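You operate a simulated robot arm through the tools that you are given. There is no shell and no other tool.

You are at the controls of a simulated robot arm. One attempt, no reset.

JOB
Seat the brass ring, try both plugs in it and sort it into the blue tray.
Fine: UNDER if the green plug stops, OVER if the red plug goes in, else GOOD. Plugs back.
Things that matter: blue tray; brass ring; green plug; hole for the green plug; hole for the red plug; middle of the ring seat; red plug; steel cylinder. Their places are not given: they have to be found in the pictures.

It is judged by the outcome, as a careful person would: the job done as asked, and still so three seconds after it is handed in. It fails if anything else is knocked over, pushed out of place, dropped, spilled or broken.

ROBOT AND FRAMES
A 6-joint arm with a two-finger gripper, fixed in place. Base frame: the origin is on the floor under the middle of its stand, x ahead of it, y to its left, z up; the work surface is at about z = 0.84. Readings come in m, degrees, newtons and seconds.
It reaches about 1.572 m from its shoulder. Its first joint turns from -166.0 to 166.0 degrees. Payload 2.45 kg.
Tool frame: the origin (TCP) lies between the finger pads and is the grasp point; the fingertips stand 0.02 m ahead of it; z points along the fingers, y is the line along which they close. The gripper opens to 0.14 m; its body begins 0.168 m behind the TCP.
Orientation is that of the tool frame in the base frame, as a unit quaternion [x, y, z, w]. With the fingers straight down and closing along the base's y, the tool's x points along the base's -x, its y along +y and its z along -z.

CONTROLS
- The arm moves only by the tool nudge_tool. Its argument "plan" is a list of rows, each a list of 3 entries, a list of its own where there are three numbers: the shift along the tool's x, y, z in m, then the turn, a rotation vector about the tool's x, y, z in degrees, then the opening, from 0 (shut) to 1 (fully open). In form: [[[x, y, z], [rx, ry, rz], jaw], ...]. A call has 1 to 20 rows; each row is the pose to reach, as a shift and turn from the pose commanded when the call began, along the tool's axes at that moment. A row lasts 0.2 s, in which the tool goes at most 0.05 m and 8.6 degrees; a call with a longer step from one row to the next is refused whole, and so is a gripper value outside its range. Where a pose cannot be reached the arm comes as near as it can. A force on the tool above 50 N (or 10 N above the force at the start of the call, whichever is more), or a blocked arm, ends the call early, and 0.2 s more pass. Each finger travels about 0.045 m/s and halts on what it meets, pressing with about 22 N; the grip force reading is that of the motor and also rises with nothing between the fingers. The clock runs only during rows and for 0.2 s after the last one: add rows that repeat a pose to give the fingers time. It gives the time, the measured TCP pose, the force on the tool (base axes), the opening and the grip force at its end, in the units of the frame above (readings bear some noise), with the torque about the TCP (base axes, N m) and any sound that the robot's microphone picked up.
- Cameras (640 x 400 px; columns grow to the right, rows downward): "scene" is fixed at [0.4002, -0.6503, 1.5666]; the picture's right is [0.65, -0.76, 0.00], its down [-0.56, -0.47, -0.68] and it looks along [0.52, 0.44, -0.73] (base axes); focal length 329 px, centre (320, 200). "wrist" rides on the gripper at [0.078, 0.011, -0.209] in the tool frame; the picture's right is [-0.14, 0.99, 0.00], its down [-0.92, -0.13, -0.37] and it looks along [-0.36, -0.05, 0.93] (tool axes); focal length 280 px, centre (320, 200).
- snapshot(camera): a new picture of that camera. No time passes.
- point_at(camera, pixels): for up to 12 pixels [column, row] of the newest picture of that camera ("zoom" is the newest enlarged one), the place [x, y, z] in the base frame of the surface seen there, good to about 0.002 m. No time passes.
- enlarge(camera, box): a new picture of the part [left, top, right, bottom] of that camera's present view, enlarged. No time passes.
- finish_job(): hands the job in; it is judged then, once.

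Leave the gripper open and the arm clear of the work at the hand-in unless told otherwise.

The tools are called after "Call:" as a command line: name --argument value ..., lists and objects as JSON in quotes. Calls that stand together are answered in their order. nudge_tool: Moves the arm, as the interface text tells. Its arguments: {"type":"object","properties":{"plan":{"type":"array","items":{"type":"array"}}},"required":["plan"]} The other tools are called the same way: snapshot (camera) takes a picture; point_at (camera, pixels) gives the place of the surface under pixels of a picture; enlarge (camera, box) takes an enlarged picture of a part of a camera's view; finish_job () hands the job in.

At the start:

```text
time_s: 0.0
tool_pos: [0.8773, -0.1952, 1.11]
tcp_rot: [0.0, 1.0, 0.0, 0.001]
force: [0.1, 0.0, -0.9]
moment: [-0.02, 0.02, -0.01]
finger_gap: 0.1402
finger_force: 0.1
```

scene: 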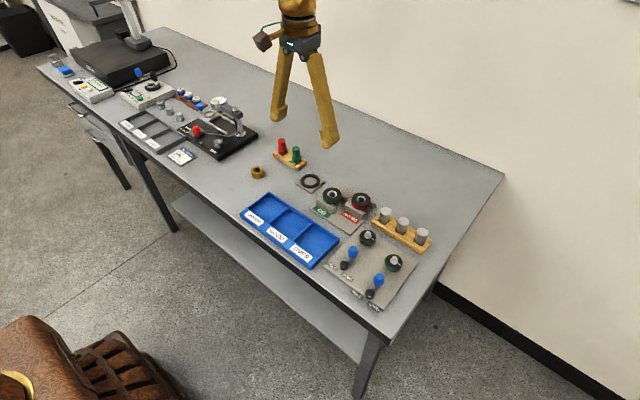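
wrist: 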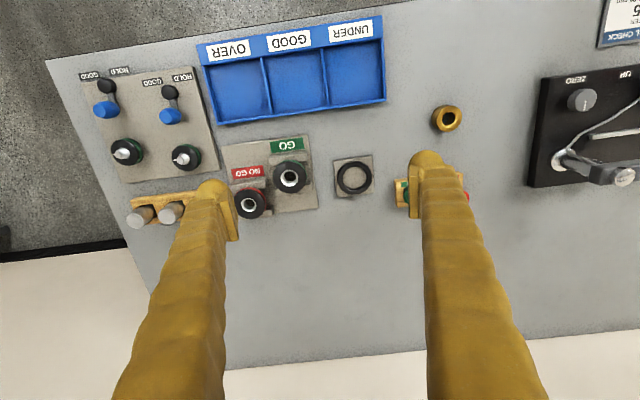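

I see the table with the brass ring near scene (257,172), the plugs in a wooden stand near (290,155), the ring seat near (311,182), and the blue tray near (290,230). I'll enlarge these areas to see details.

Call:
enlarge --camera "scene" --box '[230, 130, 390, 230]'

Call:
enlarge --camera "wrist" --box '[320, 80, 480, 220]'

```text
4.00 times, centred on (310, 180) of scene
```

zoom: 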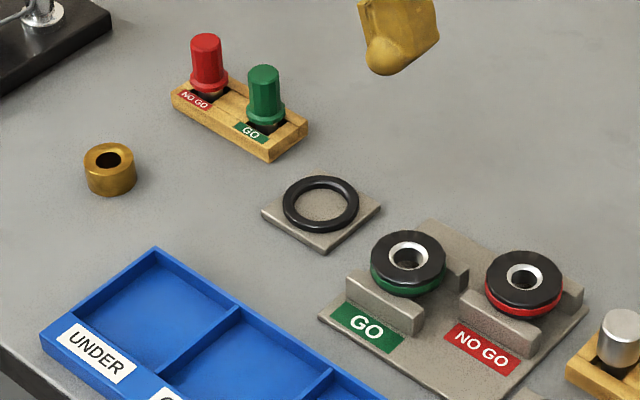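

```text
2.86 times, centred on (400, 150) of wrist
```

zoom: 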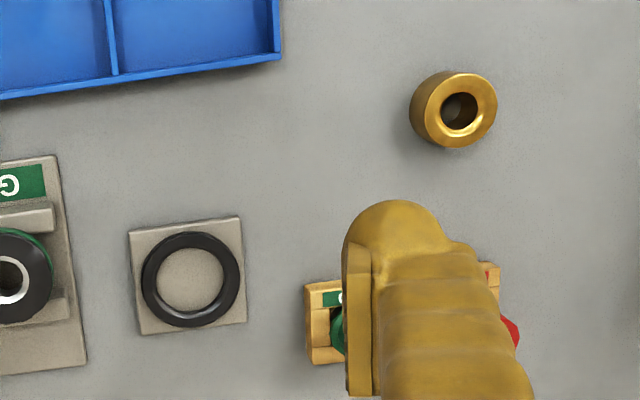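

Now I'll get the scene zoom again, so I can ask for places of the ring, plugs, stand, and seat.

Call:
enlarge --camera "scene" --box '[240, 130, 336, 200]'

```text
5.71 times, centred on (288, 165) of scene
```

zoom: 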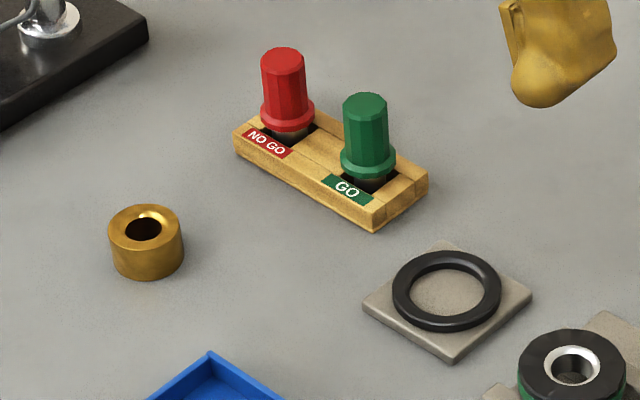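

In this zoom: ring top rim around (145,228), hole (143,229); red plug top (283,56); green plug top (365,102); flanges at (287,122),(368,165); stand corners (235,135),(373,230),(428,175); seat centre (447,290).

Call:
point_at --camera "zoom" --pixels '[[115, 228], [180, 228], [143, 245], [148, 208], [145, 276], [283, 56], [365, 102], [447, 290], [374, 217], [425, 176], [447, 350], [447, 325]]'

Call:
point_at --camera "zoom" --pixels '[[287, 128], [368, 172], [262, 75], [305, 75], [343, 120], [388, 120], [237, 132], [396, 290], [500, 290], [447, 250], [364, 300], [531, 297]]'

```text
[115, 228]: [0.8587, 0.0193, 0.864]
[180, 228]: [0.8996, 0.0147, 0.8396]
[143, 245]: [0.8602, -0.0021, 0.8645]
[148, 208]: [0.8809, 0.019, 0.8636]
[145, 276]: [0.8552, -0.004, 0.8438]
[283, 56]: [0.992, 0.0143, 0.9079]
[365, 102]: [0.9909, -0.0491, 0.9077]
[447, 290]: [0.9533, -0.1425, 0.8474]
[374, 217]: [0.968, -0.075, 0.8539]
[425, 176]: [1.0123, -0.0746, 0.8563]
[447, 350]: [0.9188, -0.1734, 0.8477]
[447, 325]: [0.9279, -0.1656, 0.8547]
```

```text
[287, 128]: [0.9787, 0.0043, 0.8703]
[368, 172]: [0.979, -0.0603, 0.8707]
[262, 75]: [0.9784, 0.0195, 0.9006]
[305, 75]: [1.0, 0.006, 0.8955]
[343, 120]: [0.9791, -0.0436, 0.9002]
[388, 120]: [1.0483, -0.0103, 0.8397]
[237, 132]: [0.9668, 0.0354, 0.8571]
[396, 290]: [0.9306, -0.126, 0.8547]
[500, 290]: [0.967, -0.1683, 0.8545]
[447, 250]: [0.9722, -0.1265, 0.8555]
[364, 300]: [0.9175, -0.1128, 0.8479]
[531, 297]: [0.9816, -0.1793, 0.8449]
```

The ring sits at about (0.870, 0.008), top z 0.864. The plugs stand at about (0.990, 0.014) for red and (0.990, -0.049) for green. The seat is at about (0.950, -0.147). Next I'll check how tall the nearby gauge stand is, and find the tray compartments and labels.

Call:
snapshot --camera "scene"

Call:
point_at --camera "scene" --pixels '[[217, 101], [237, 113], [197, 130], [257, 133], [268, 207], [292, 223], [319, 239], [245, 212], [269, 192], [340, 238], [317, 268], [330, 190]]'

Call:
enlarge --camera "scene" --box '[230, 185, 350, 275]'

```text
taken
```

scene: 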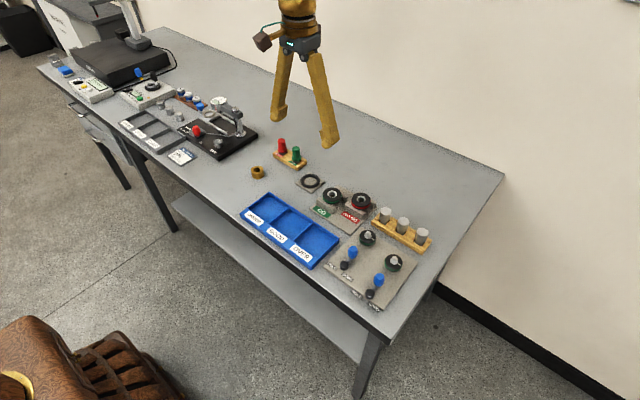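

```text
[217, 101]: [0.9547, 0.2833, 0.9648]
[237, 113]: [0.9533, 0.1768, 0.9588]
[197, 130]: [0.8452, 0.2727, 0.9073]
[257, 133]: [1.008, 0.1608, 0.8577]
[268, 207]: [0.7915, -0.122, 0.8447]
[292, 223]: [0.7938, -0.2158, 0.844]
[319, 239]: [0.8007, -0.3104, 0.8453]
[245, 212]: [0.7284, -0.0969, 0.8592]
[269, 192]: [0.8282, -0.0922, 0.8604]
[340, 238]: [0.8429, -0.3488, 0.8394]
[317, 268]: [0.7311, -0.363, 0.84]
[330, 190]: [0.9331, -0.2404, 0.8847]
```

```text
4.44 times, centred on (290, 230) of scene
```

zoom: 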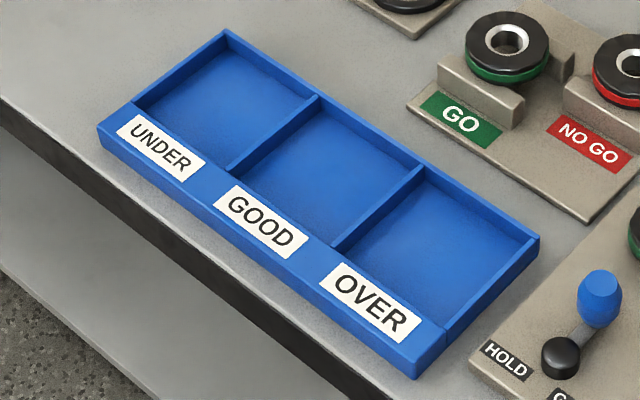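

The dial gauge tops out at about z 0.965 at y ≥ 0.177, so there's no conflict. Compartments are UNDER (~0.79,-0.12), GOOD (~0.79,-0.215) and OVER (~0.80,-0.31), with floor z 0.844. I'll now move over the ring at z ≈ 1.0 for a wrist view.

Call:
nudge_tool --plan '[[[0.001, 0.034, 0.018], [0, 0, 0], 1], [[0.002, 0.068, 0.036], [0, 0, 0], 1], [[0.004, 0.102, 0.055], [0, 0, 0], 1], [[0.005, 0.136, 0.073], [0, 0, 0], 1], [[0.006, 0.17, 0.092], [0, 0, 0], 1], [[0.0073, 0.204, 0.11], [0, 0, 0], 1], [[0.0073, 0.204, 0.11], [0, 0, 0], 1]]'

Call:
snapshot --camera "wrist"

```text
time_s: 1.6
tool_pos: [0.8702, 0.0085, 1.0001]
tcp_rot: [0.0, 1.0, 0.0, 0.0]
force: [-0.3, 0.3, 0.1]
moment: [0.07, 0.04, -0.03]
finger_gap: 0.14
finger_force: 0.1
```

```text
taken
```

wrist: 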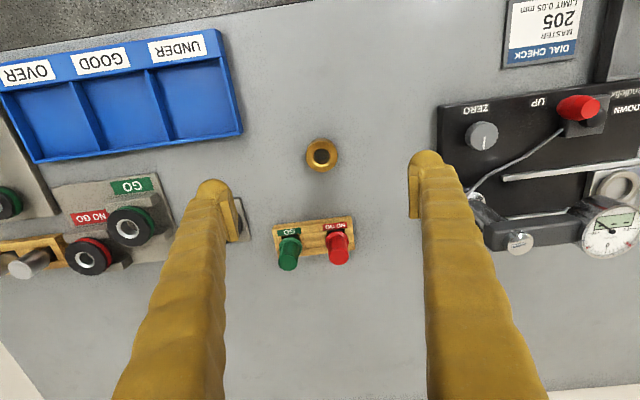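

The ring is at wrist (321,155), and the stand with plugs at (314,240). I'll enlarge both.

Call:
enlarge --camera "wrist" --box '[296, 139, 347, 171]'

Call:
point_at --camera "wrist" --pixels '[[309, 153], [333, 153], [321, 143], [321, 166], [321, 156], [289, 245], [337, 240], [274, 228], [353, 219], [355, 252], [276, 260], [313, 248]]'

```text
12.50 times, centred on (322, 155) of wrist
```

zoom: 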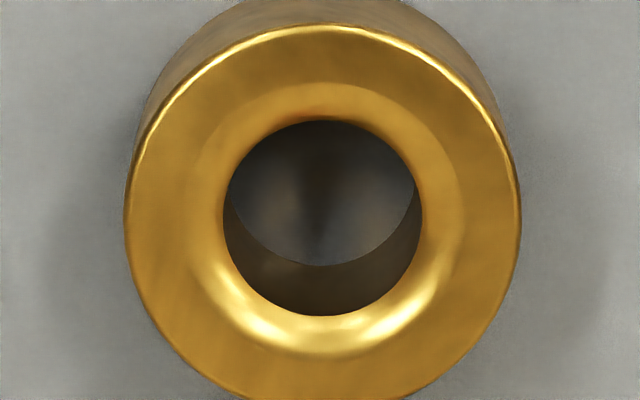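

```text
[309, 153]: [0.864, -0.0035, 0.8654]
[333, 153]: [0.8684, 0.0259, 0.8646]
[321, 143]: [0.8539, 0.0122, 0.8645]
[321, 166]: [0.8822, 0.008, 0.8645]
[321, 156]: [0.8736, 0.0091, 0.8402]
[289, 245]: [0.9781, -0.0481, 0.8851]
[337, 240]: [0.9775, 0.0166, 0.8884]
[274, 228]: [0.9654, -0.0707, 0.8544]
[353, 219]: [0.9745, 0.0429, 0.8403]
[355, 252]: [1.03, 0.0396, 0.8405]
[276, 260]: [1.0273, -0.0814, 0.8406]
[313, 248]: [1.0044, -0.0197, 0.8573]
```

The zoom shows the ring's outer edge at columns 125–521, with the hole centred near (322,218) and a wide chamfer. I'll get precise points on the top face for the centre.

Call:
point_at --camera "zoom" --pixels '[[150, 215], [496, 215], [323, 50], [323, 385], [205, 100], [440, 100], [205, 335], [440, 335], [220, 215], [424, 215], [322, 118], [322, 318]]'

Call:
enlarge --camera "wrist" --box '[262, 207, 368, 273]'

```text
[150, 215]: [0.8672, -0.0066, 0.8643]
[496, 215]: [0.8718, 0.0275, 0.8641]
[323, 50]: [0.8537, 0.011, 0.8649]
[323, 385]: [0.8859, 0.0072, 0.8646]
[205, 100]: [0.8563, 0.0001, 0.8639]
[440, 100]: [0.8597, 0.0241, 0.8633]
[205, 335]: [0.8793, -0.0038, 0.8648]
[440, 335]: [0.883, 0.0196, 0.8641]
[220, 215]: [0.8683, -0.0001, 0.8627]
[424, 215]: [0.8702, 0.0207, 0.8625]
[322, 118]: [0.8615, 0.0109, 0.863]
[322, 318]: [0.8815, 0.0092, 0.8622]
```

```text
6.04 times, centred on (315, 240) of wrist
```

zoom: 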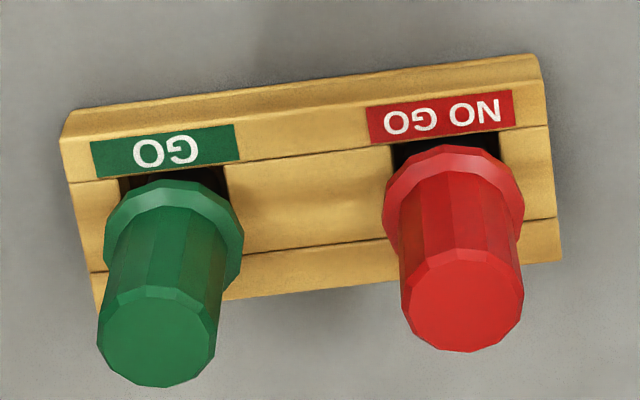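

The ring centre comes out at (0.8696, 0.0100), outside diameter about 39 mm, hole about 20 mm. Now the plug tops in this zoom: green (155,340), red (463,303), plus handle edges and stand recess edges.

Call:
point_at --camera "zoom" --pixels '[[155, 340], [463, 303], [105, 335], [208, 340], [155, 300], [155, 380], [412, 300], [515, 298], [463, 260], [463, 345], [120, 215], [232, 225]]'

Call:
point_at --camera "zoom" --pixels '[[394, 190], [516, 190], [173, 190], [453, 155], [125, 185], [228, 175], [394, 150], [497, 143], [310, 180], [310, 220], [540, 60], [62, 125]]'

```text
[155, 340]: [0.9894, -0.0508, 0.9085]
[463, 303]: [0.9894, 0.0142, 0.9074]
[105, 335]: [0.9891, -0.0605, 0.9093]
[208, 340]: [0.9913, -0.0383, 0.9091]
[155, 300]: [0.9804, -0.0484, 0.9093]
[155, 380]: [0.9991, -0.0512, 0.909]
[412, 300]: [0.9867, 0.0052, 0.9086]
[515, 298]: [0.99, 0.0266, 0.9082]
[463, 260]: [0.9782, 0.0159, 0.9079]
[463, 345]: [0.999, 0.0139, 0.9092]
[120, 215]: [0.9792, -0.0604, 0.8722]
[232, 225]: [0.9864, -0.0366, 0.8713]
```

```text
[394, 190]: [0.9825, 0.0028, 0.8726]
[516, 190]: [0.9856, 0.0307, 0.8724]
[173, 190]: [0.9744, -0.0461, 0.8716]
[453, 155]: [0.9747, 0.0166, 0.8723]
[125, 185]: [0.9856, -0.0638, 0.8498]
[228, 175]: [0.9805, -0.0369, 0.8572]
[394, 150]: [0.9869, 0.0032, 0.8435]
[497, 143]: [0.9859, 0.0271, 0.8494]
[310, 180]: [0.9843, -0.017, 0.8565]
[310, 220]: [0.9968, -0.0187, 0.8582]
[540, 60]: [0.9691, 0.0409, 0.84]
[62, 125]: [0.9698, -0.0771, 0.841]
```

The plug centres: green is about (0.990,-0.0495), red about (0.989,0.0152). Handles are ~24 mm across from z 0.872 to 0.909, with ~30 mm flanges just below. The plugs are only 65 mm apart along y, so I'll turn the gripper 90° to make the fingers close along x. I'm turning here at height.

Call:
nudge_tool --plan '[[[0, 0, 0], [0, 0, 8.2], 1], [[0, 0, 0], [0, 0, 16.4], 1], [[0, 0, 0], [0, 0, 24.6], 1], [[0, 0, 0], [0, 0, 32.8], 1], [[0, 0, 0], [0, 0, 41.0], 1], [[0, 0, 0], [0, 0, 49.2], 1], [[0, 0, 0], [0, 0, 57.4], 1], [[0, 0, 0], [0, 0, 65.6], 1], [[0, 0, 0], [0, 0, 73.8], 1], [[0, 0, 0], [0, 0, 82.0], 1], [[0, 0, 0], [0, 0, 90.0], 1], [[0, 0, 0], [0, 0, 90.0], 1]]'

Call:
snapshot --camera "wrist"

Call:
snapshot --camera "scene"

```text
time_s: 4.2
tool_pos: [0.8687, 0.0092, 1.0011]
tcp_rot: [0.707, 0.707, 0.0, 0.0]
force: [-0.2, 1.3, 0.7]
moment: [-0.01, -0.03, 0.04]
finger_gap: 0.1399
finger_force: 0.1
```

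```text
taken
```

wrist: 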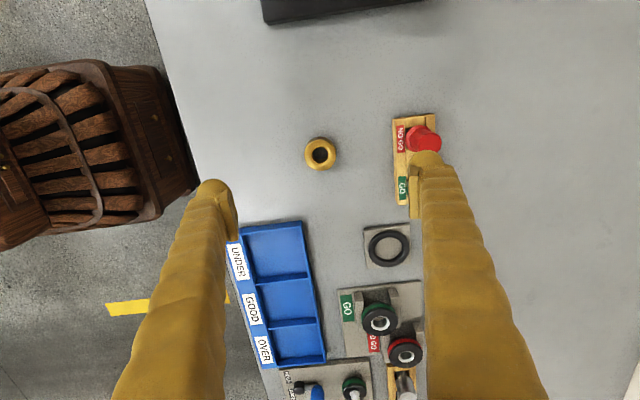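

```text
taken
```

scene: 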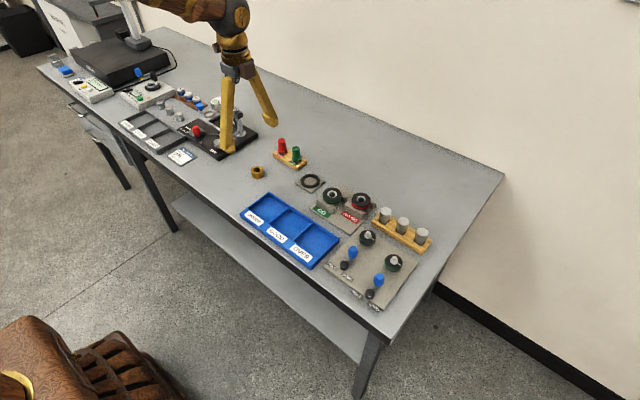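

The turn worked. The tool's x is now base +y, and the tool's y is base +x. The seat is visible at wrist (389,247), so I'll enlarge it and the tray.

Call:
enlarge --camera "wrist" --box '[349, 222, 429, 272]'

Call:
point_at --camera "zoom" --pixels '[[320, 200], [187, 205], [453, 205], [320, 80], [320, 330], [225, 205], [415, 205], [320, 118], [320, 292], [205, 200], [440, 200], [320, 96]]'

```text
8.00 times, centred on (389, 247) of wrist
```

zoom: 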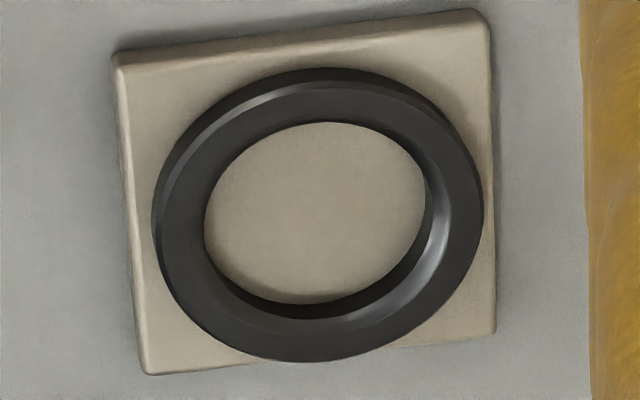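

```text
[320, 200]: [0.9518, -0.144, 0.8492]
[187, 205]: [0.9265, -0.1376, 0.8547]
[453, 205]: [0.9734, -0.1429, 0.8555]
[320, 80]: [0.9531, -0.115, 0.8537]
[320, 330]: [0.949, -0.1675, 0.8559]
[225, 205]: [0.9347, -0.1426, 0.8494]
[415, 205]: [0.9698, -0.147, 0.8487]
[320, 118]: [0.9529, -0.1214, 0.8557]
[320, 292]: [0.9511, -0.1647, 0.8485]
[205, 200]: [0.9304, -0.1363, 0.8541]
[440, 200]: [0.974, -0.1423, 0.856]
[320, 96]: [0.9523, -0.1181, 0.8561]
```

The seat's inner opening is about 43 mm for the 39 mm ring, so I want its centre precisely. I'll move so the camera looks at the seat directly, with the tips at about 0.95 and clear of everything.

Call:
nudge_tool --plan '[[[-0.0285, 0.0215, 0.0075], [0, 0, 0], 1], [[-0.057, 0.043, 0.015], [0, 0, 0], 1], [[-0.0855, 0.0645, 0.0225], [0, 0, 0], 1], [[-0.114, 0.086, 0.03], [0, 0, 0], 1], [[-0.114, 0.086, 0.03], [0, 0, 0], 1]]'

Call:
snapshot --camera "wrist"

```text
time_s: 5.4
tool_pos: [0.957, -0.1059, 0.9702]
tcp_rot: [0.707, 0.707, 0.0, 0.0]
force: [-0.4, 0.5, 0.1]
moment: [-0.01, -0.01, -0.01]
finger_gap: 0.1401
finger_force: 0.0
```

```text
taken
```

wrist: 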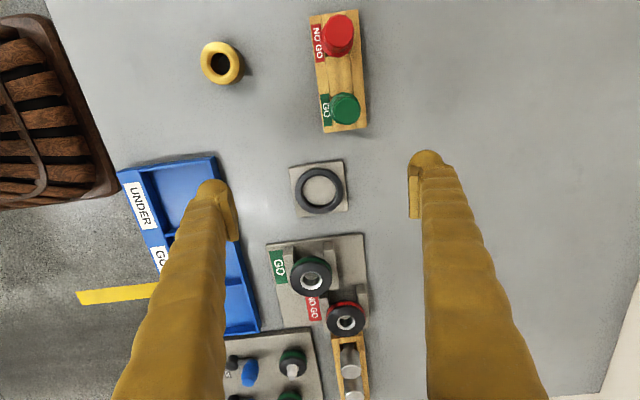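

Here the seat is at wrist (319,189), the green plug top at (344,107), and the red at (338,33). I'll zoom in on the seat and the plugs.

Call:
enlarge --camera "wrist" --box '[279, 164, 359, 214]'

Call:
point_at --camera "zoom" --pixels '[[320, 200], [180, 200], [460, 200], [160, 200], [485, 200], [320, 60], [320, 350], [200, 200], [440, 200], [320, 85], [320, 320], [320, 30]]'

```text
8.00 times, centred on (319, 189) of wrist
```

zoom: 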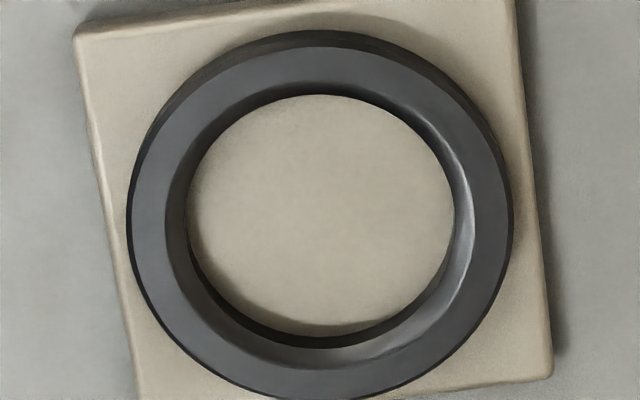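

```text
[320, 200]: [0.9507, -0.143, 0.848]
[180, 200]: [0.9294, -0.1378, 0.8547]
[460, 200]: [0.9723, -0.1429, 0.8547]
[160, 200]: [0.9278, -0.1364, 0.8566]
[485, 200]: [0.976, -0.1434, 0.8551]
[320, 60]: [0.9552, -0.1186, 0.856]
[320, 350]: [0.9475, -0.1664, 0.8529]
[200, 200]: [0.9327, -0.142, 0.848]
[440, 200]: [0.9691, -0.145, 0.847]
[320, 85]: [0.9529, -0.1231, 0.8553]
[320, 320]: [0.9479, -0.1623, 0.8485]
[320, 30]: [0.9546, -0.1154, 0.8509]
```

The seat ring's top face spans columns 128–513, with the flat face roughly 130–165 on the left and 475–510 on the right. I'll query symmetric points on the flat face and floor edges for the centre.

Call:
point_at --camera "zoom" --pixels '[[148, 215], [495, 215], [320, 62], [320, 378], [205, 95], [440, 335], [435, 95], [205, 335], [192, 215], [452, 215], [320, 98], [320, 332]]'

Call:
enlarge --camera "wrist" --box '[279, 5, 399, 140]'

```text
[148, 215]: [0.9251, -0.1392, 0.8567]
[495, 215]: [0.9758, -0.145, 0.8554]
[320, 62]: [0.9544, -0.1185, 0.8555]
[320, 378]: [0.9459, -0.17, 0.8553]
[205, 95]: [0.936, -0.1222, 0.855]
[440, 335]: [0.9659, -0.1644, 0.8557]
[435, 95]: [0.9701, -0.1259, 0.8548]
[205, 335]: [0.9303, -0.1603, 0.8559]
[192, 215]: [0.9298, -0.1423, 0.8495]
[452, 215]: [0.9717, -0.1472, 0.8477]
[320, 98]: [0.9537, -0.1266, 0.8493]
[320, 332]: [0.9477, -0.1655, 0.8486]
```

```text
2.96 times, centred on (339, 72) of wrist
```

zoom: 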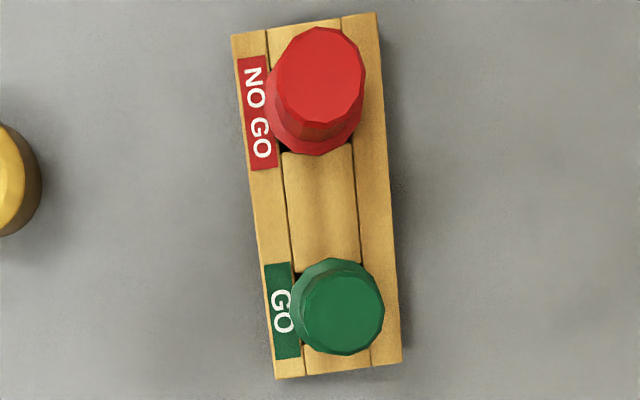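

The seat centre averages to (0.9506, -0.1440). The plug tops in this zoom: red (321,75), green (343,312). I'll query edge points for precise centres.

Call:
point_at --camera "zoom" --pixels '[[321, 75], [285, 75], [358, 75], [321, 35], [321, 115], [343, 312], [310, 312], [377, 312], [343, 280], [343, 346], [297, 310], [345, 263]]'

Call:
point_at --camera "zoom" --pixels '[[236, 36], [374, 18], [400, 360], [278, 375], [283, 156], [352, 148], [289, 268], [358, 258], [305, 348], [370, 340], [268, 33], [340, 22]]'

```text
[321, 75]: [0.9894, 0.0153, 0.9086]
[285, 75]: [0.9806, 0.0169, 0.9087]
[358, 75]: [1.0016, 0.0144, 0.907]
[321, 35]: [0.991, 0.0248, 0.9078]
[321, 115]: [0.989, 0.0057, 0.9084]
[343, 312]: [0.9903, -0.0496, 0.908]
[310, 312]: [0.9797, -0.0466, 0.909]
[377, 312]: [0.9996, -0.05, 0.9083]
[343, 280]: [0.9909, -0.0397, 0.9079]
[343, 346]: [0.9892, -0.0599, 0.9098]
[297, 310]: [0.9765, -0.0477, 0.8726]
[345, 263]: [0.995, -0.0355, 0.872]
```

```text
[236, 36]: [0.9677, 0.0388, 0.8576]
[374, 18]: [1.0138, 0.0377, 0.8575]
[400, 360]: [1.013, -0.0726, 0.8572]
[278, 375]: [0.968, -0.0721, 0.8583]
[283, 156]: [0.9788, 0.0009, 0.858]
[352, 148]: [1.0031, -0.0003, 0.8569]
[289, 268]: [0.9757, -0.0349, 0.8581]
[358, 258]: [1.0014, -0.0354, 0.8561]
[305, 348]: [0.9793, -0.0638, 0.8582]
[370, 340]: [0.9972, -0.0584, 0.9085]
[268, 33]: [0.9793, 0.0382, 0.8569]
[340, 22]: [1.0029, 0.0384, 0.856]
```

The stand's holes: green centred at (0.9905,-0.0495), red at (0.9905,0.0150). I'll now go back over the ring at constant height, narrowing the jaw to about 70 mm so the fingers stay clear of the stand, then come down to z 0.93.

Call:
nudge_tool --plan '[[[0.0288, -0.0216, 0], [0, 0, 0], 0.5], [[0.0576, -0.0432, 0], [0, 0, 0], 0.5], [[0.0864, -0.0648, 0], [0, 0, 0], 0.5], [[0.1152, -0.0864, 0], [0, 0, 0], 0.5], [[0.1152, -0.0864, 0.02], [0, 0, 0], 0.5], [[0.1152, -0.0864, 0.04], [0, 0, 0], 0.5], [[0.1152, -0.0864, 0.04], [0, 0, 0], 0.5]]'

Call:
snapshot --camera "wrist"

Call:
enlarge --camera "scene" --box '[210, 90, 322, 190]'

```text
time_s: 7.0
tool_pos: [0.8688, 0.0103, 0.9291]
tcp_rot: [0.708, 0.707, 0.0, 0.0]
force: [0.5, -0.3, -1.2]
moment: [0.01, -0.01, -0.02]
finger_gap: 0.07
finger_force: 0.1
```

```text
taken
```

wrist: 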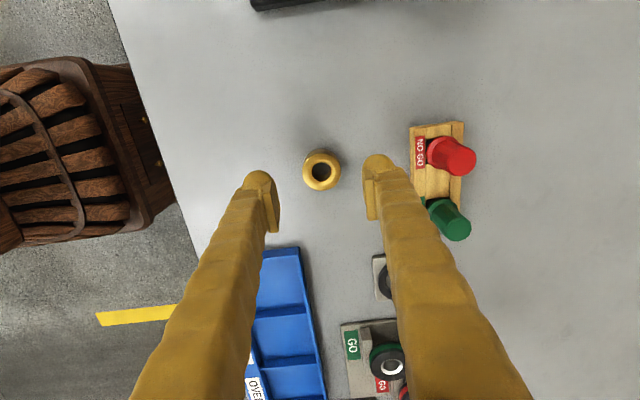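

```text
4.00 times, centred on (266, 140) of scene
```

zoom: 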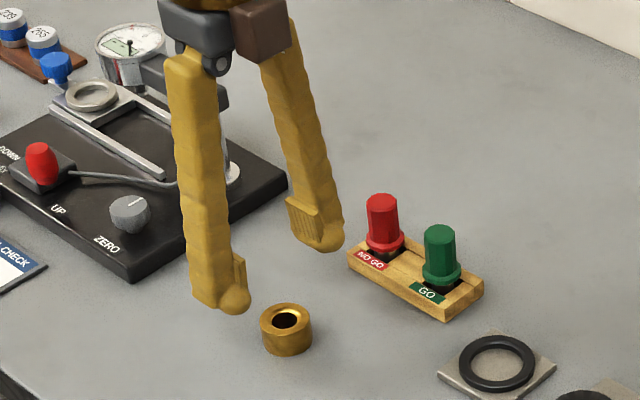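

The fingers straddle the ring, which is at wrist (321,170). I'll descend straight down to TCP z 0.871 (tips at 0.851, a little above the table) and check before closing.

Call:
nudge_tool --plan '[[[0, 0, 0.02], [0, 0, 0], 0.5], [[0, 0, 0.04], [0, 0, 0], 0.5], [[0, 0, 0.05], [0, 0, 0], 0.5], [[0, 0, 0.059], [0, 0, 0], 0.5], [[0, 0, 0.059], [0, 0, 0], 0.5]]'

Call:
snapshot --camera "wrist"

Call:
enlarge --camera "scene" --box '[210, 120, 306, 190]'

```text
time_s: 8.2
tool_pos: [0.8681, 0.0101, 0.8708]
tcp_rot: [0.707, 0.707, 0.0, 0.0]
force: [0.2, 0.5, -1.1]
moment: [-0.03, 0.02, -0.01]
finger_gap: 0.0698
finger_force: 0.0
```

```text
taken
```

wrist: 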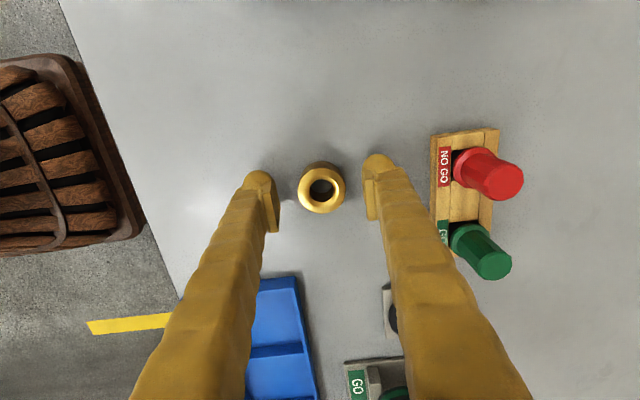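

```text
5.71 times, centred on (258, 155) of scene
```

zoom: 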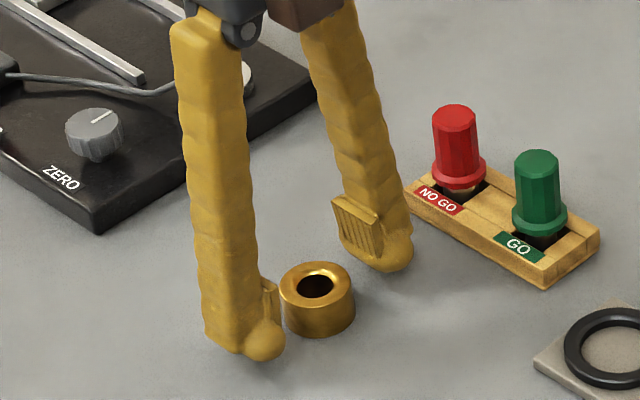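

The ring is centred between the pads at wrist (321,188), and the tips are clear of the table. Closing the gripper.

Call:
nudge_tool --plan '[[[0, 0, 0], [0, 0, 0], 0.2], [[0, 0, 0], [0, 0, 0], 0.2], [[0, 0, 0], [0, 0, 0], 0.2], [[0, 0, 0], [0, 0, 0], 0.2], [[0, 0, 0], [0, 0, 0], 0.2]]'

Call:
snapshot --camera "wrist"

```text
time_s: 9.4
tool_pos: [0.8691, 0.0102, 0.8714]
tcp_rot: [0.707, 0.707, 0.0, -0.001]
force: [0.0, 0.3, -0.6]
moment: [0.03, 0.01, 0.0]
finger_gap: 0.039
finger_force: 22.1
```

```text
taken
```

wrist: 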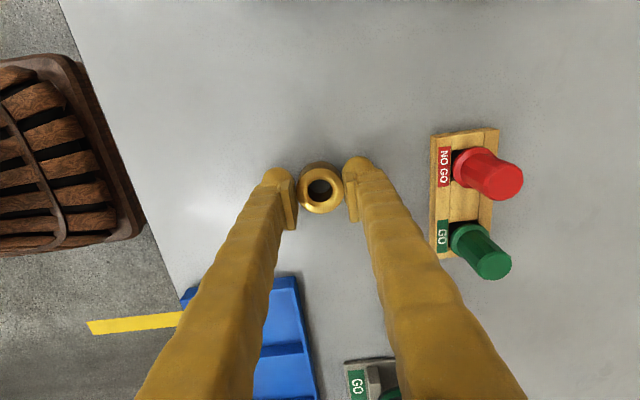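

The ring is gripped: gap 39.0 mm, force 22 N. I'll lift 80 mm straight up.

Call:
nudge_tool --plan '[[[0, 0, -0.01], [0, 0, 0], 0.2], [[0, 0, -0.03], [0, 0, 0], 0.2], [[0, 0, -0.055], [0, 0, 0], 0.2], [[0, 0, -0.08], [0, 0, 0], 0.2], [[0, 0, -0.08], [0, 0, 0], 0.2]]'

Call:
snapshot --camera "wrist"

```text
time_s: 10.6
tool_pos: [0.869, 0.0095, 0.9514]
tcp_rot: [0.707, 0.707, 0.0, 0.0]
force: [-0.4, -0.4, -2.0]
moment: [-0.01, -0.04, 0.01]
finger_gap: 0.0392
finger_force: 22.1
```

```text
taken
```

wrist: 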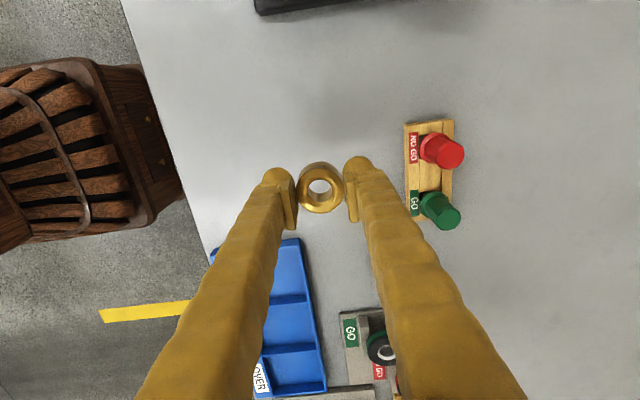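

The ring is held. I'll measure its exact place in the gripper by zooming in.

Call:
enlarge --camera "wrist" --box '[285, 166, 357, 211]'

Call:
point_at --camera "zoom" --pixels '[[320, 200], [150, 210], [490, 210], [320, 60], [320, 370], [210, 100], [430, 320], [430, 100], [210, 320]]'

```text
8.89 times, centred on (321, 188) of wrist
```

zoom: 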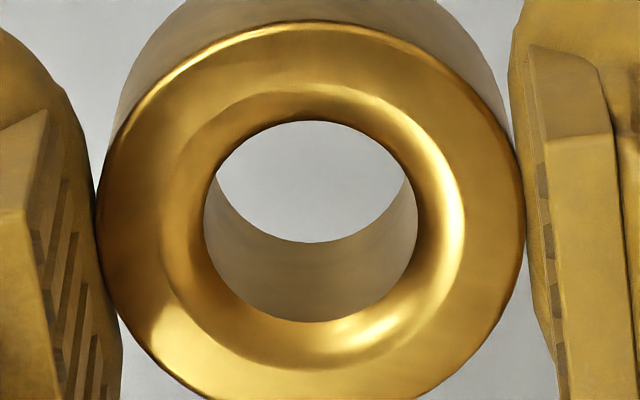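

```text
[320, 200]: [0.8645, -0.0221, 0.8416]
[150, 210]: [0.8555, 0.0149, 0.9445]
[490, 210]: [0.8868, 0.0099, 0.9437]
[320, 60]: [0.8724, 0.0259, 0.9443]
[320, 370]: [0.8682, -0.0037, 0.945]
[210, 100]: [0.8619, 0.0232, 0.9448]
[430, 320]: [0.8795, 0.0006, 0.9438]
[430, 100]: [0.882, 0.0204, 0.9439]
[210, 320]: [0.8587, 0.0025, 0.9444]
```

The ring's centre sits about 1 mm toward +y from the TCP, its bottom about 31 mm below. I'll carry it level to above the seat: TCP (0.9506,-0.145), then down to z 0.905.

Call:
nudge_tool --plan '[[[-0.025, 0.013, 0], [0, 0, 0], 0.2], [[-0.06, 0.0314, 0], [0, 0, 0], 0.2], [[-0.095, 0.0497, 0], [0, 0, 0], 0.2], [[-0.13, 0.068, 0], [0, 0, 0], 0.2], [[-0.155, 0.081, 0], [0, 0, 0], 0.2], [[-0.155, 0.081, 0.02], [0, 0, 0], 0.2], [[-0.155, 0.081, 0.046], [0, 0, 0], 0.2], [[-0.155, 0.081, 0.046], [0, 0, 0], 0.2]]'

Call:
snapshot --camera "wrist"

Call:
enlarge --camera "scene" --box '[270, 130, 366, 200]'

```text
time_s: 12.4
tool_pos: [0.9486, -0.1435, 0.9045]
tcp_rot: [0.707, 0.707, 0.0, 0.0]
force: [-0.5, -0.4, -1.6]
moment: [-0.02, 0.01, 0.0]
finger_gap: 0.0388
finger_force: 22.3
```

```text
taken
```

wrist: 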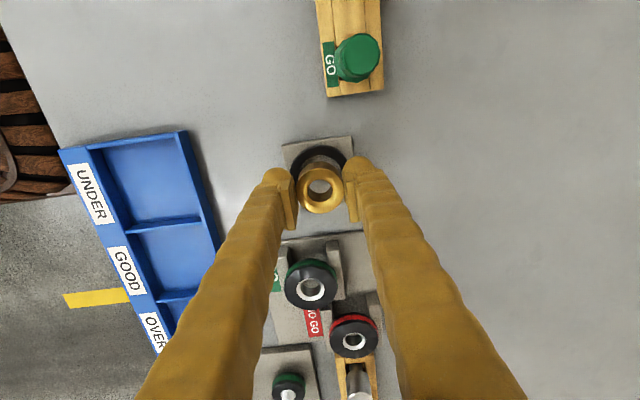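

```text
5.71 times, centred on (318, 165) of scene
```

zoom: 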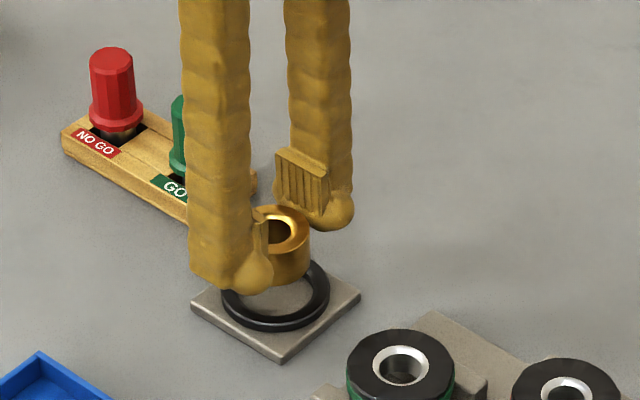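

The measured TCP reads (0.9486,-0.1435), which is slightly off the command and may be noise. I'll check the ring position against the seat in the picture.

Call:
enlarge --camera "wrist" --box '[272, 130, 368, 220]'

Call:
nudge_tool --plan '[[[0, 0, 0], [0, 0, 0], 0.2]]'

```text
4.44 times, centred on (320, 175) of wrist
```

zoom: 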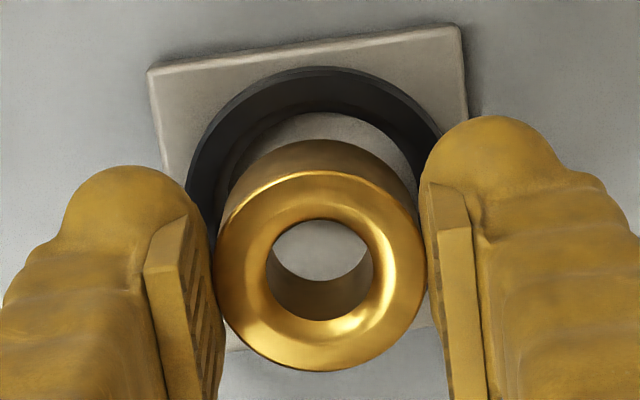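

```text
time_s: 12.8
tool_pos: [0.9494, -0.1446, 0.9044]
tcp_rot: [0.707, 0.708, -0.001, 0.0]
force: [-0.3, 0.5, -1.6]
moment: [0.0, 0.01, 0.01]
finger_gap: 0.039
finger_force: 21.7
```

Reading again gives (0.9494,-0.1446). I'll now get points on the ring's top face in this view to verify the ring centre against the seat centre (0.9506,-0.1440).

Call:
enlarge --camera "wrist" --box '[272, 130, 368, 220]'

Call:
point_at --camera "zoom" --pixels '[[240, 270], [400, 270], [320, 190], [320, 350], [265, 215], [375, 325], [375, 215], [265, 325], [320, 78], [230, 120], [410, 110], [320, 100]]'

```text
4.44 times, centred on (320, 175) of wrist
```

zoom: 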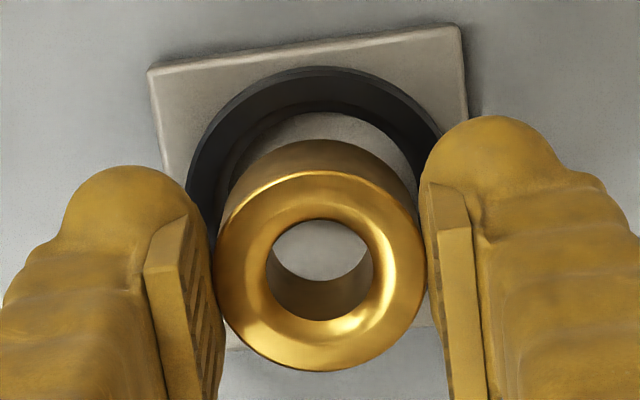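

```text
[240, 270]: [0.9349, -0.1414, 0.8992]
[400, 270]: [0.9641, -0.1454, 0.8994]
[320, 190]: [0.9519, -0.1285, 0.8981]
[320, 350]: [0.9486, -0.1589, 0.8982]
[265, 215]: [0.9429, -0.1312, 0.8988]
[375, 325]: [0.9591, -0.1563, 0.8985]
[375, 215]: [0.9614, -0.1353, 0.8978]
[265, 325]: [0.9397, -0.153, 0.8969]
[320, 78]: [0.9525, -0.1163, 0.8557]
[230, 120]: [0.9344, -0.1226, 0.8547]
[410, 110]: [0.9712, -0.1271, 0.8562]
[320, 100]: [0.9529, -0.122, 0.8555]
```

The ring centre reads (0.9503,-0.1438), which matches the seat. I'll lower gently to TCP z ≈ 0.8805, with the ring bottom about 1 mm above the seat floor, and read the force.

Call:
nudge_tool --plan '[[[0, 0, 0.01], [0, 0, 0], 0.2], [[0, 0, 0.017], [0, 0, 0], 0.2], [[0, 0, 0.021], [0, 0, 0], 0.2], [[0, 0, 0.0245], [0, 0, 0], 0.2], [[0, 0, 0.0245], [0, 0, 0], 0.2]]'

Call:
enlarge --camera "scene" --box '[270, 145, 350, 205]'

Call:
enlarge --camera "wrist" --box '[272, 150, 368, 220]'

```text
time_s: 14.0
tool_pos: [0.9504, -0.1452, 0.8813]
tcp_rot: [0.707, 0.707, 0.0, 0.0]
force: [0.2, -0.8, -2.0]
moment: [-0.02, 0.0, 0.01]
finger_gap: 0.0391
finger_force: 21.7
```

```text
6.67 times, centred on (310, 175) of scene
```

zoom: 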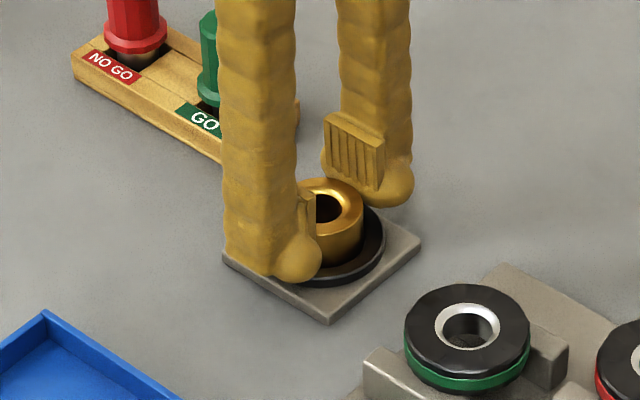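

```text
5.71 times, centred on (320, 185) of wrist
```

zoom: 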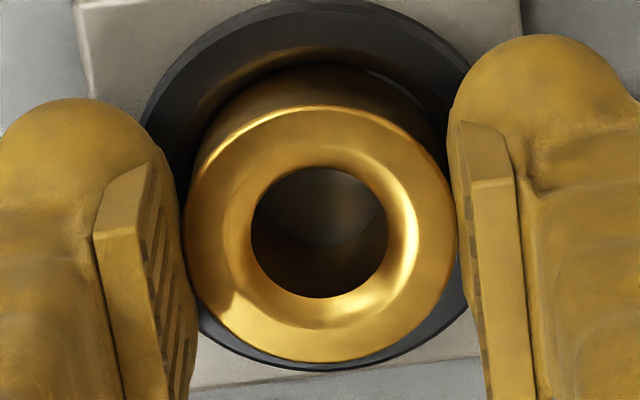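

The ring has gone down inside the seat wall with no contact force yet. I'll creep down about 1 mm and read the force.

Call:
nudge_tool --plan '[[[0, 0, 0.0005], [0, 0, 0], 0.2], [[0, 0, 0.001], [0, 0, 0], 0.2], [[0, 0, 0.001], [0, 0, 0], 0.2]]'

```text
time_s: 14.8
tool_pos: [0.9498, -0.1453, 0.8805]
tcp_rot: [0.707, 0.707, 0.0, 0.0]
force: [-0.2, -0.9, -2.7]
moment: [0.01, 0.02, 0.01]
finger_gap: 0.0392
finger_force: 22.0
```

Still no contact. I'll go down another millimetre.

Call:
nudge_tool --plan '[[[0, 0, 0.0005], [0, 0, 0], 0.2], [[0, 0, 0.001], [0, 0, 0], 0.2], [[0, 0, 0.001], [0, 0, 0], 0.2]]'

```text
time_s: 15.6
tool_pos: [0.9503, -0.145, 0.8787]
tcp_rot: [0.707, 0.707, 0.0, 0.0]
force: [-3.3, 1.2, 8.3]
moment: [0.05, 0.06, 0.01]
finger_gap: 0.0388
finger_force: 21.9
```

There is contact: +8.3 N upward at TCP z 0.8787, so the ring is on the seat floor. I'll release by opening to about 60 mm and then look.

Call:
nudge_tool --plan '[[[0, 0, -0.0005], [0, 0, 0], 0.3], [[0, 0, -0.0005], [0, 0, 0], 0.43], [[0, 0, -0.0005], [0, 0, 0], 0.43], [[0, 0, -0.0005], [0, 0, 0], 0.43]]'

Call:
enlarge --camera "wrist" --box '[272, 150, 368, 220]'

```text
time_s: 16.6
tool_pos: [0.9491, -0.145, 0.8791]
tcp_rot: [0.707, 0.707, 0.0, 0.0]
force: [-0.5, 0.2, -0.8]
moment: [0.03, -0.02, 0.0]
finger_gap: 0.0602
finger_force: 0.1
```

```text
5.71 times, centred on (320, 185) of wrist
```

zoom: 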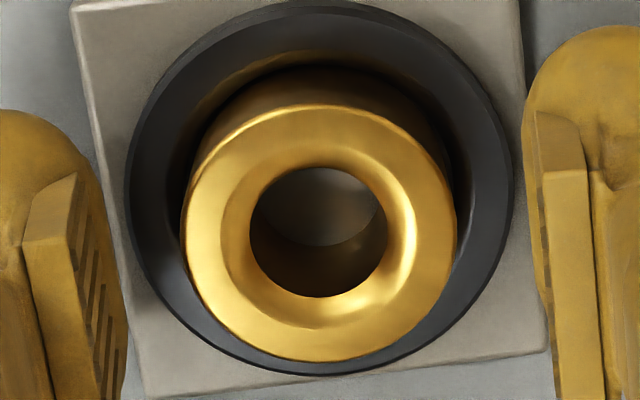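

The ring sits in the seat. I'll rise straight up to z ≈ 0.98 and measure its centre and level.

Call:
nudge_tool --plan '[[[0, 0, -0.02], [0, 0, 0], 0.43], [[0, 0, -0.06], [0, 0, 0], 0.43], [[0, 0, -0.101], [0, 0, 0], 0.43], [[0, 0, -0.101], [0, 0, 0], 0.43]]'

Call:
snapshot --camera "wrist"

Call:
enlarge --camera "wrist" --box '[280, 130, 360, 190]'

```text
time_s: 17.6
tool_pos: [0.9514, -0.1455, 0.9791]
tcp_rot: [0.708, 0.707, 0.0, 0.0]
force: [-0.3, 0.7, -0.4]
moment: [-0.01, -0.06, 0.0]
finger_gap: 0.0606
finger_force: 0.0
```

```text
taken
```

wrist: 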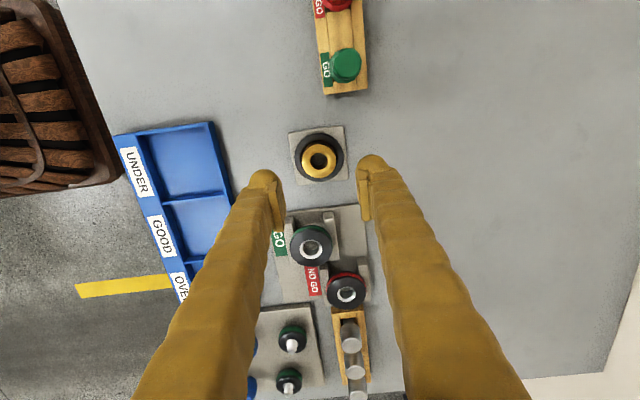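

```text
6.67 times, centred on (320, 160) of wrist
```

zoom: 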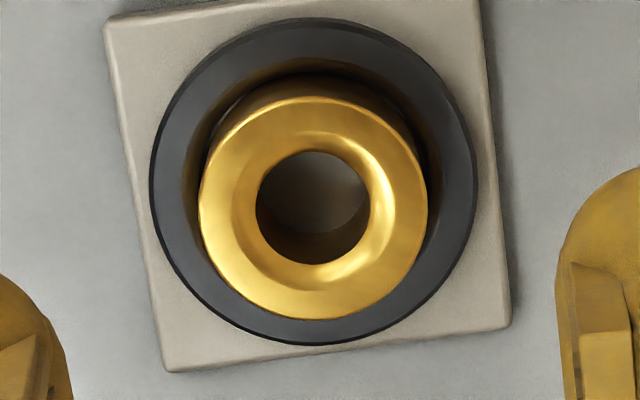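

The ring's top face spans columns 199–427 and rows 97–319, so the centre is about (313,208). Querying symmetric points.

Call:
point_at --camera "zoom" --pixels '[[215, 208], [411, 208], [313, 112], [313, 304], [243, 138], [383, 278], [383, 138], [243, 278], [262, 208], [365, 208], [313, 155], [313, 262]]'

```text
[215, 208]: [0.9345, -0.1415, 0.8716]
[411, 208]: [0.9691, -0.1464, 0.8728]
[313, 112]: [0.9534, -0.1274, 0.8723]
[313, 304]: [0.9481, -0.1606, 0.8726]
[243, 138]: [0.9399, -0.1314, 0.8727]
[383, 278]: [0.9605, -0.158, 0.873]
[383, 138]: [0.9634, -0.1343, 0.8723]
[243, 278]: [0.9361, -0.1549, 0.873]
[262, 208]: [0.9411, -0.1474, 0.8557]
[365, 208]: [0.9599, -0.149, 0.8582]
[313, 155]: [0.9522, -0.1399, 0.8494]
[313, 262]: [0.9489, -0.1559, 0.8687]
```

The ring is level with its centre at (0.9506,-0.1443) and top z 0.8725. Next comes the green plug. I'm moving over (0.9905,-0.0495) at this height, then down to z 0.935 with the jaw at 60 mm to check alignment.

Call:
nudge_tool --plan '[[[0.032, 0.0133, 0], [0, 0, 0], 0.43], [[0.064, 0.0266, 0], [0, 0, 0], 0.43], [[0.0955, 0.0399, 0], [0, 0, 0], 0.43], [[0.0955, 0.0399, 0.02], [0, 0, 0], 0.43], [[0.0955, 0.0399, 0.045], [0, 0, 0], 0.43], [[0.0955, 0.0399, 0.045], [0, 0, 0], 0.43]]'

Call:
snapshot --camera "wrist"

Call:
enlarge --camera "wrist" --box '[270, 140, 370, 220]'

```text
time_s: 19.0
tool_pos: [0.9913, -0.0503, 0.9356]
tcp_rot: [0.707, 0.707, -0.001, 0.0]
force: [0.6, -0.2, -0.7]
moment: [-0.01, 0.02, 0.0]
finger_gap: 0.0602
finger_force: 0.1
```

```text
taken
```

wrist: 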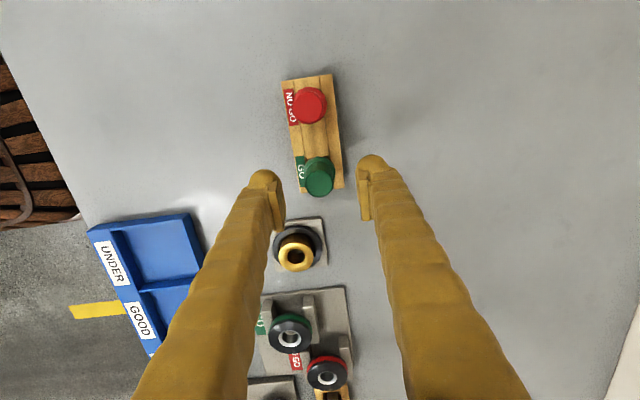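

```text
5.00 times, centred on (320, 180) of wrist
```

zoom: 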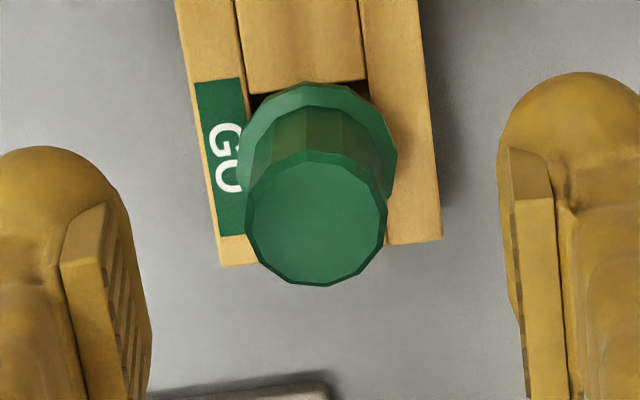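

The green plug top spans columns 245–387 and rows 150–285 in the zoom. Querying points on the top for the exact centre.

Call:
point_at --camera "zoom" --pixels '[[256, 220], [378, 220], [316, 160], [316, 277], [270, 175], [362, 262], [362, 175], [270, 262], [316, 218], [316, 90], [250, 130], [388, 130]]'

```text
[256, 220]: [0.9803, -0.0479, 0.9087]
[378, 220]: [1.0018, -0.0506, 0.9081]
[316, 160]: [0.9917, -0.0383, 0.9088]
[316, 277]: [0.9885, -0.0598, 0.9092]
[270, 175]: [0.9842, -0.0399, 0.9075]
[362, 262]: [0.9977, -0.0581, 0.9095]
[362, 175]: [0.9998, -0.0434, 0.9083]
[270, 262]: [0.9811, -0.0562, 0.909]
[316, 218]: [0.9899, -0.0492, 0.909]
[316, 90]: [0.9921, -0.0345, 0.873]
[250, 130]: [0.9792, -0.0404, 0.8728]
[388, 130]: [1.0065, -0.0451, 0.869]
```

The plug centre is (0.9906,-0.0493), matching the TCP. I'll descend to z 0.896 (tips just above the flange) and close.

Call:
nudge_tool --plan '[[[0, 0, 0.015], [0, 0, 0], 0.43], [[0, 0, 0.03], [0, 0, 0], 0.43], [[0, 0, 0.039], [0, 0, 0], 0.43], [[0, 0, 0.039], [0, 0, 0], 0.43]]'

Call:
enlarge --camera "scene" --box '[250, 110, 346, 180]'

```text
time_s: 20.0
tool_pos: [0.9894, -0.0488, 0.8955]
tcp_rot: [0.707, 0.708, 0.001, 0.0]
force: [0.7, -0.7, -0.1]
moment: [0.0, 0.03, 0.01]
finger_gap: 0.0603
finger_force: 0.1
```

```text
5.71 times, centred on (298, 145) of scene
```

zoom: 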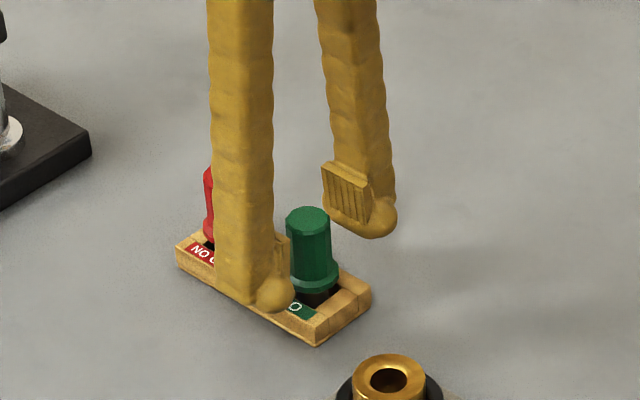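

The fingers straddle the green plug handle and are clear of the stand and the red plug. Closing on the handle.

Call:
nudge_tool --plan '[[[0, 0, 0], [0, 0, 0], 0.3], [[0, 0, 0], [0, 0, 0], 0.2], [[0, 0, 0], [0, 0, 0], 0.1], [[0, 0, 0], [0, 0, 0], 0.1], [[0, 0, 0], [0, 0, 0], 0.1]]'

Call:
enlarge --camera "wrist" --box '[270, 140, 370, 220]'

```text
time_s: 21.2
tool_pos: [0.99, -0.0486, 0.8959]
tcp_rot: [0.707, 0.707, 0.001, 0.0]
force: [0.4, -0.1, 0.5]
moment: [-0.06, -0.03, 0.0]
finger_gap: 0.0248
finger_force: 22.0
```

```text
5.00 times, centred on (320, 180) of wrist
```

zoom: 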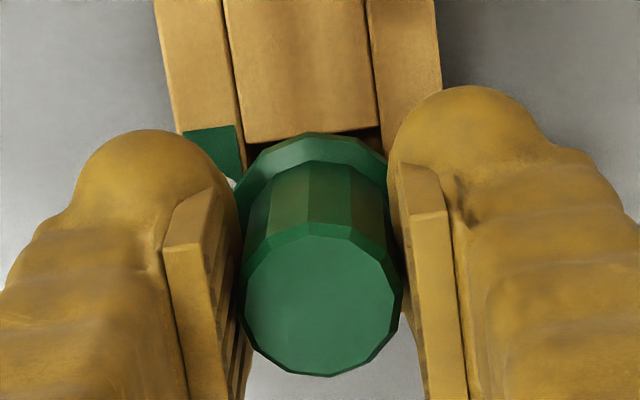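

Gripped: gap 24.8 mm, 22 N. I'll lift straight up 75 mm.

Call:
nudge_tool --plan '[[[0, 0, -0.008], [0, 0, 0], 0.1], [[0, 0, -0.025], [0, 0, 0], 0.1], [[0, 0, -0.05], [0, 0, 0], 0.1], [[0, 0, -0.075], [0, 0, 0], 0.1], [[0, 0, -0.075], [0, 0, 0], 0.1]]'

Call:
enlarge --camera "scene" --box '[250, 90, 346, 170]'

Call:
enlarge --camera "wrist" --box '[270, 140, 370, 220]'

```text
time_s: 22.4
tool_pos: [0.9892, -0.0497, 0.9717]
tcp_rot: [0.708, 0.707, -0.001, 0.0]
force: [-0.4, 0.0, -1.5]
moment: [-0.01, 0.04, 0.02]
finger_gap: 0.0246
finger_force: 21.9
```

```text
5.00 times, centred on (298, 130) of scene
```

zoom: 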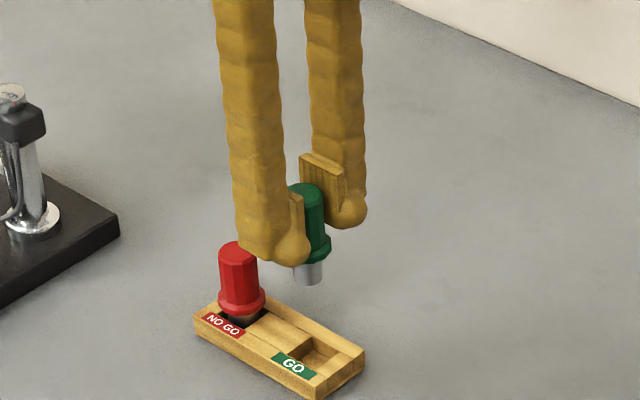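

```text
5.00 times, centred on (320, 180) of wrist
```

zoom: 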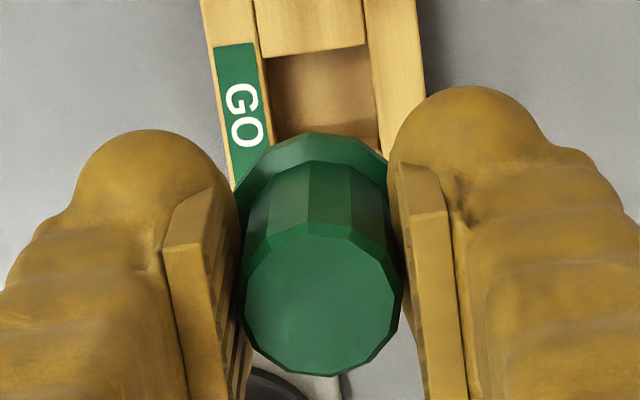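

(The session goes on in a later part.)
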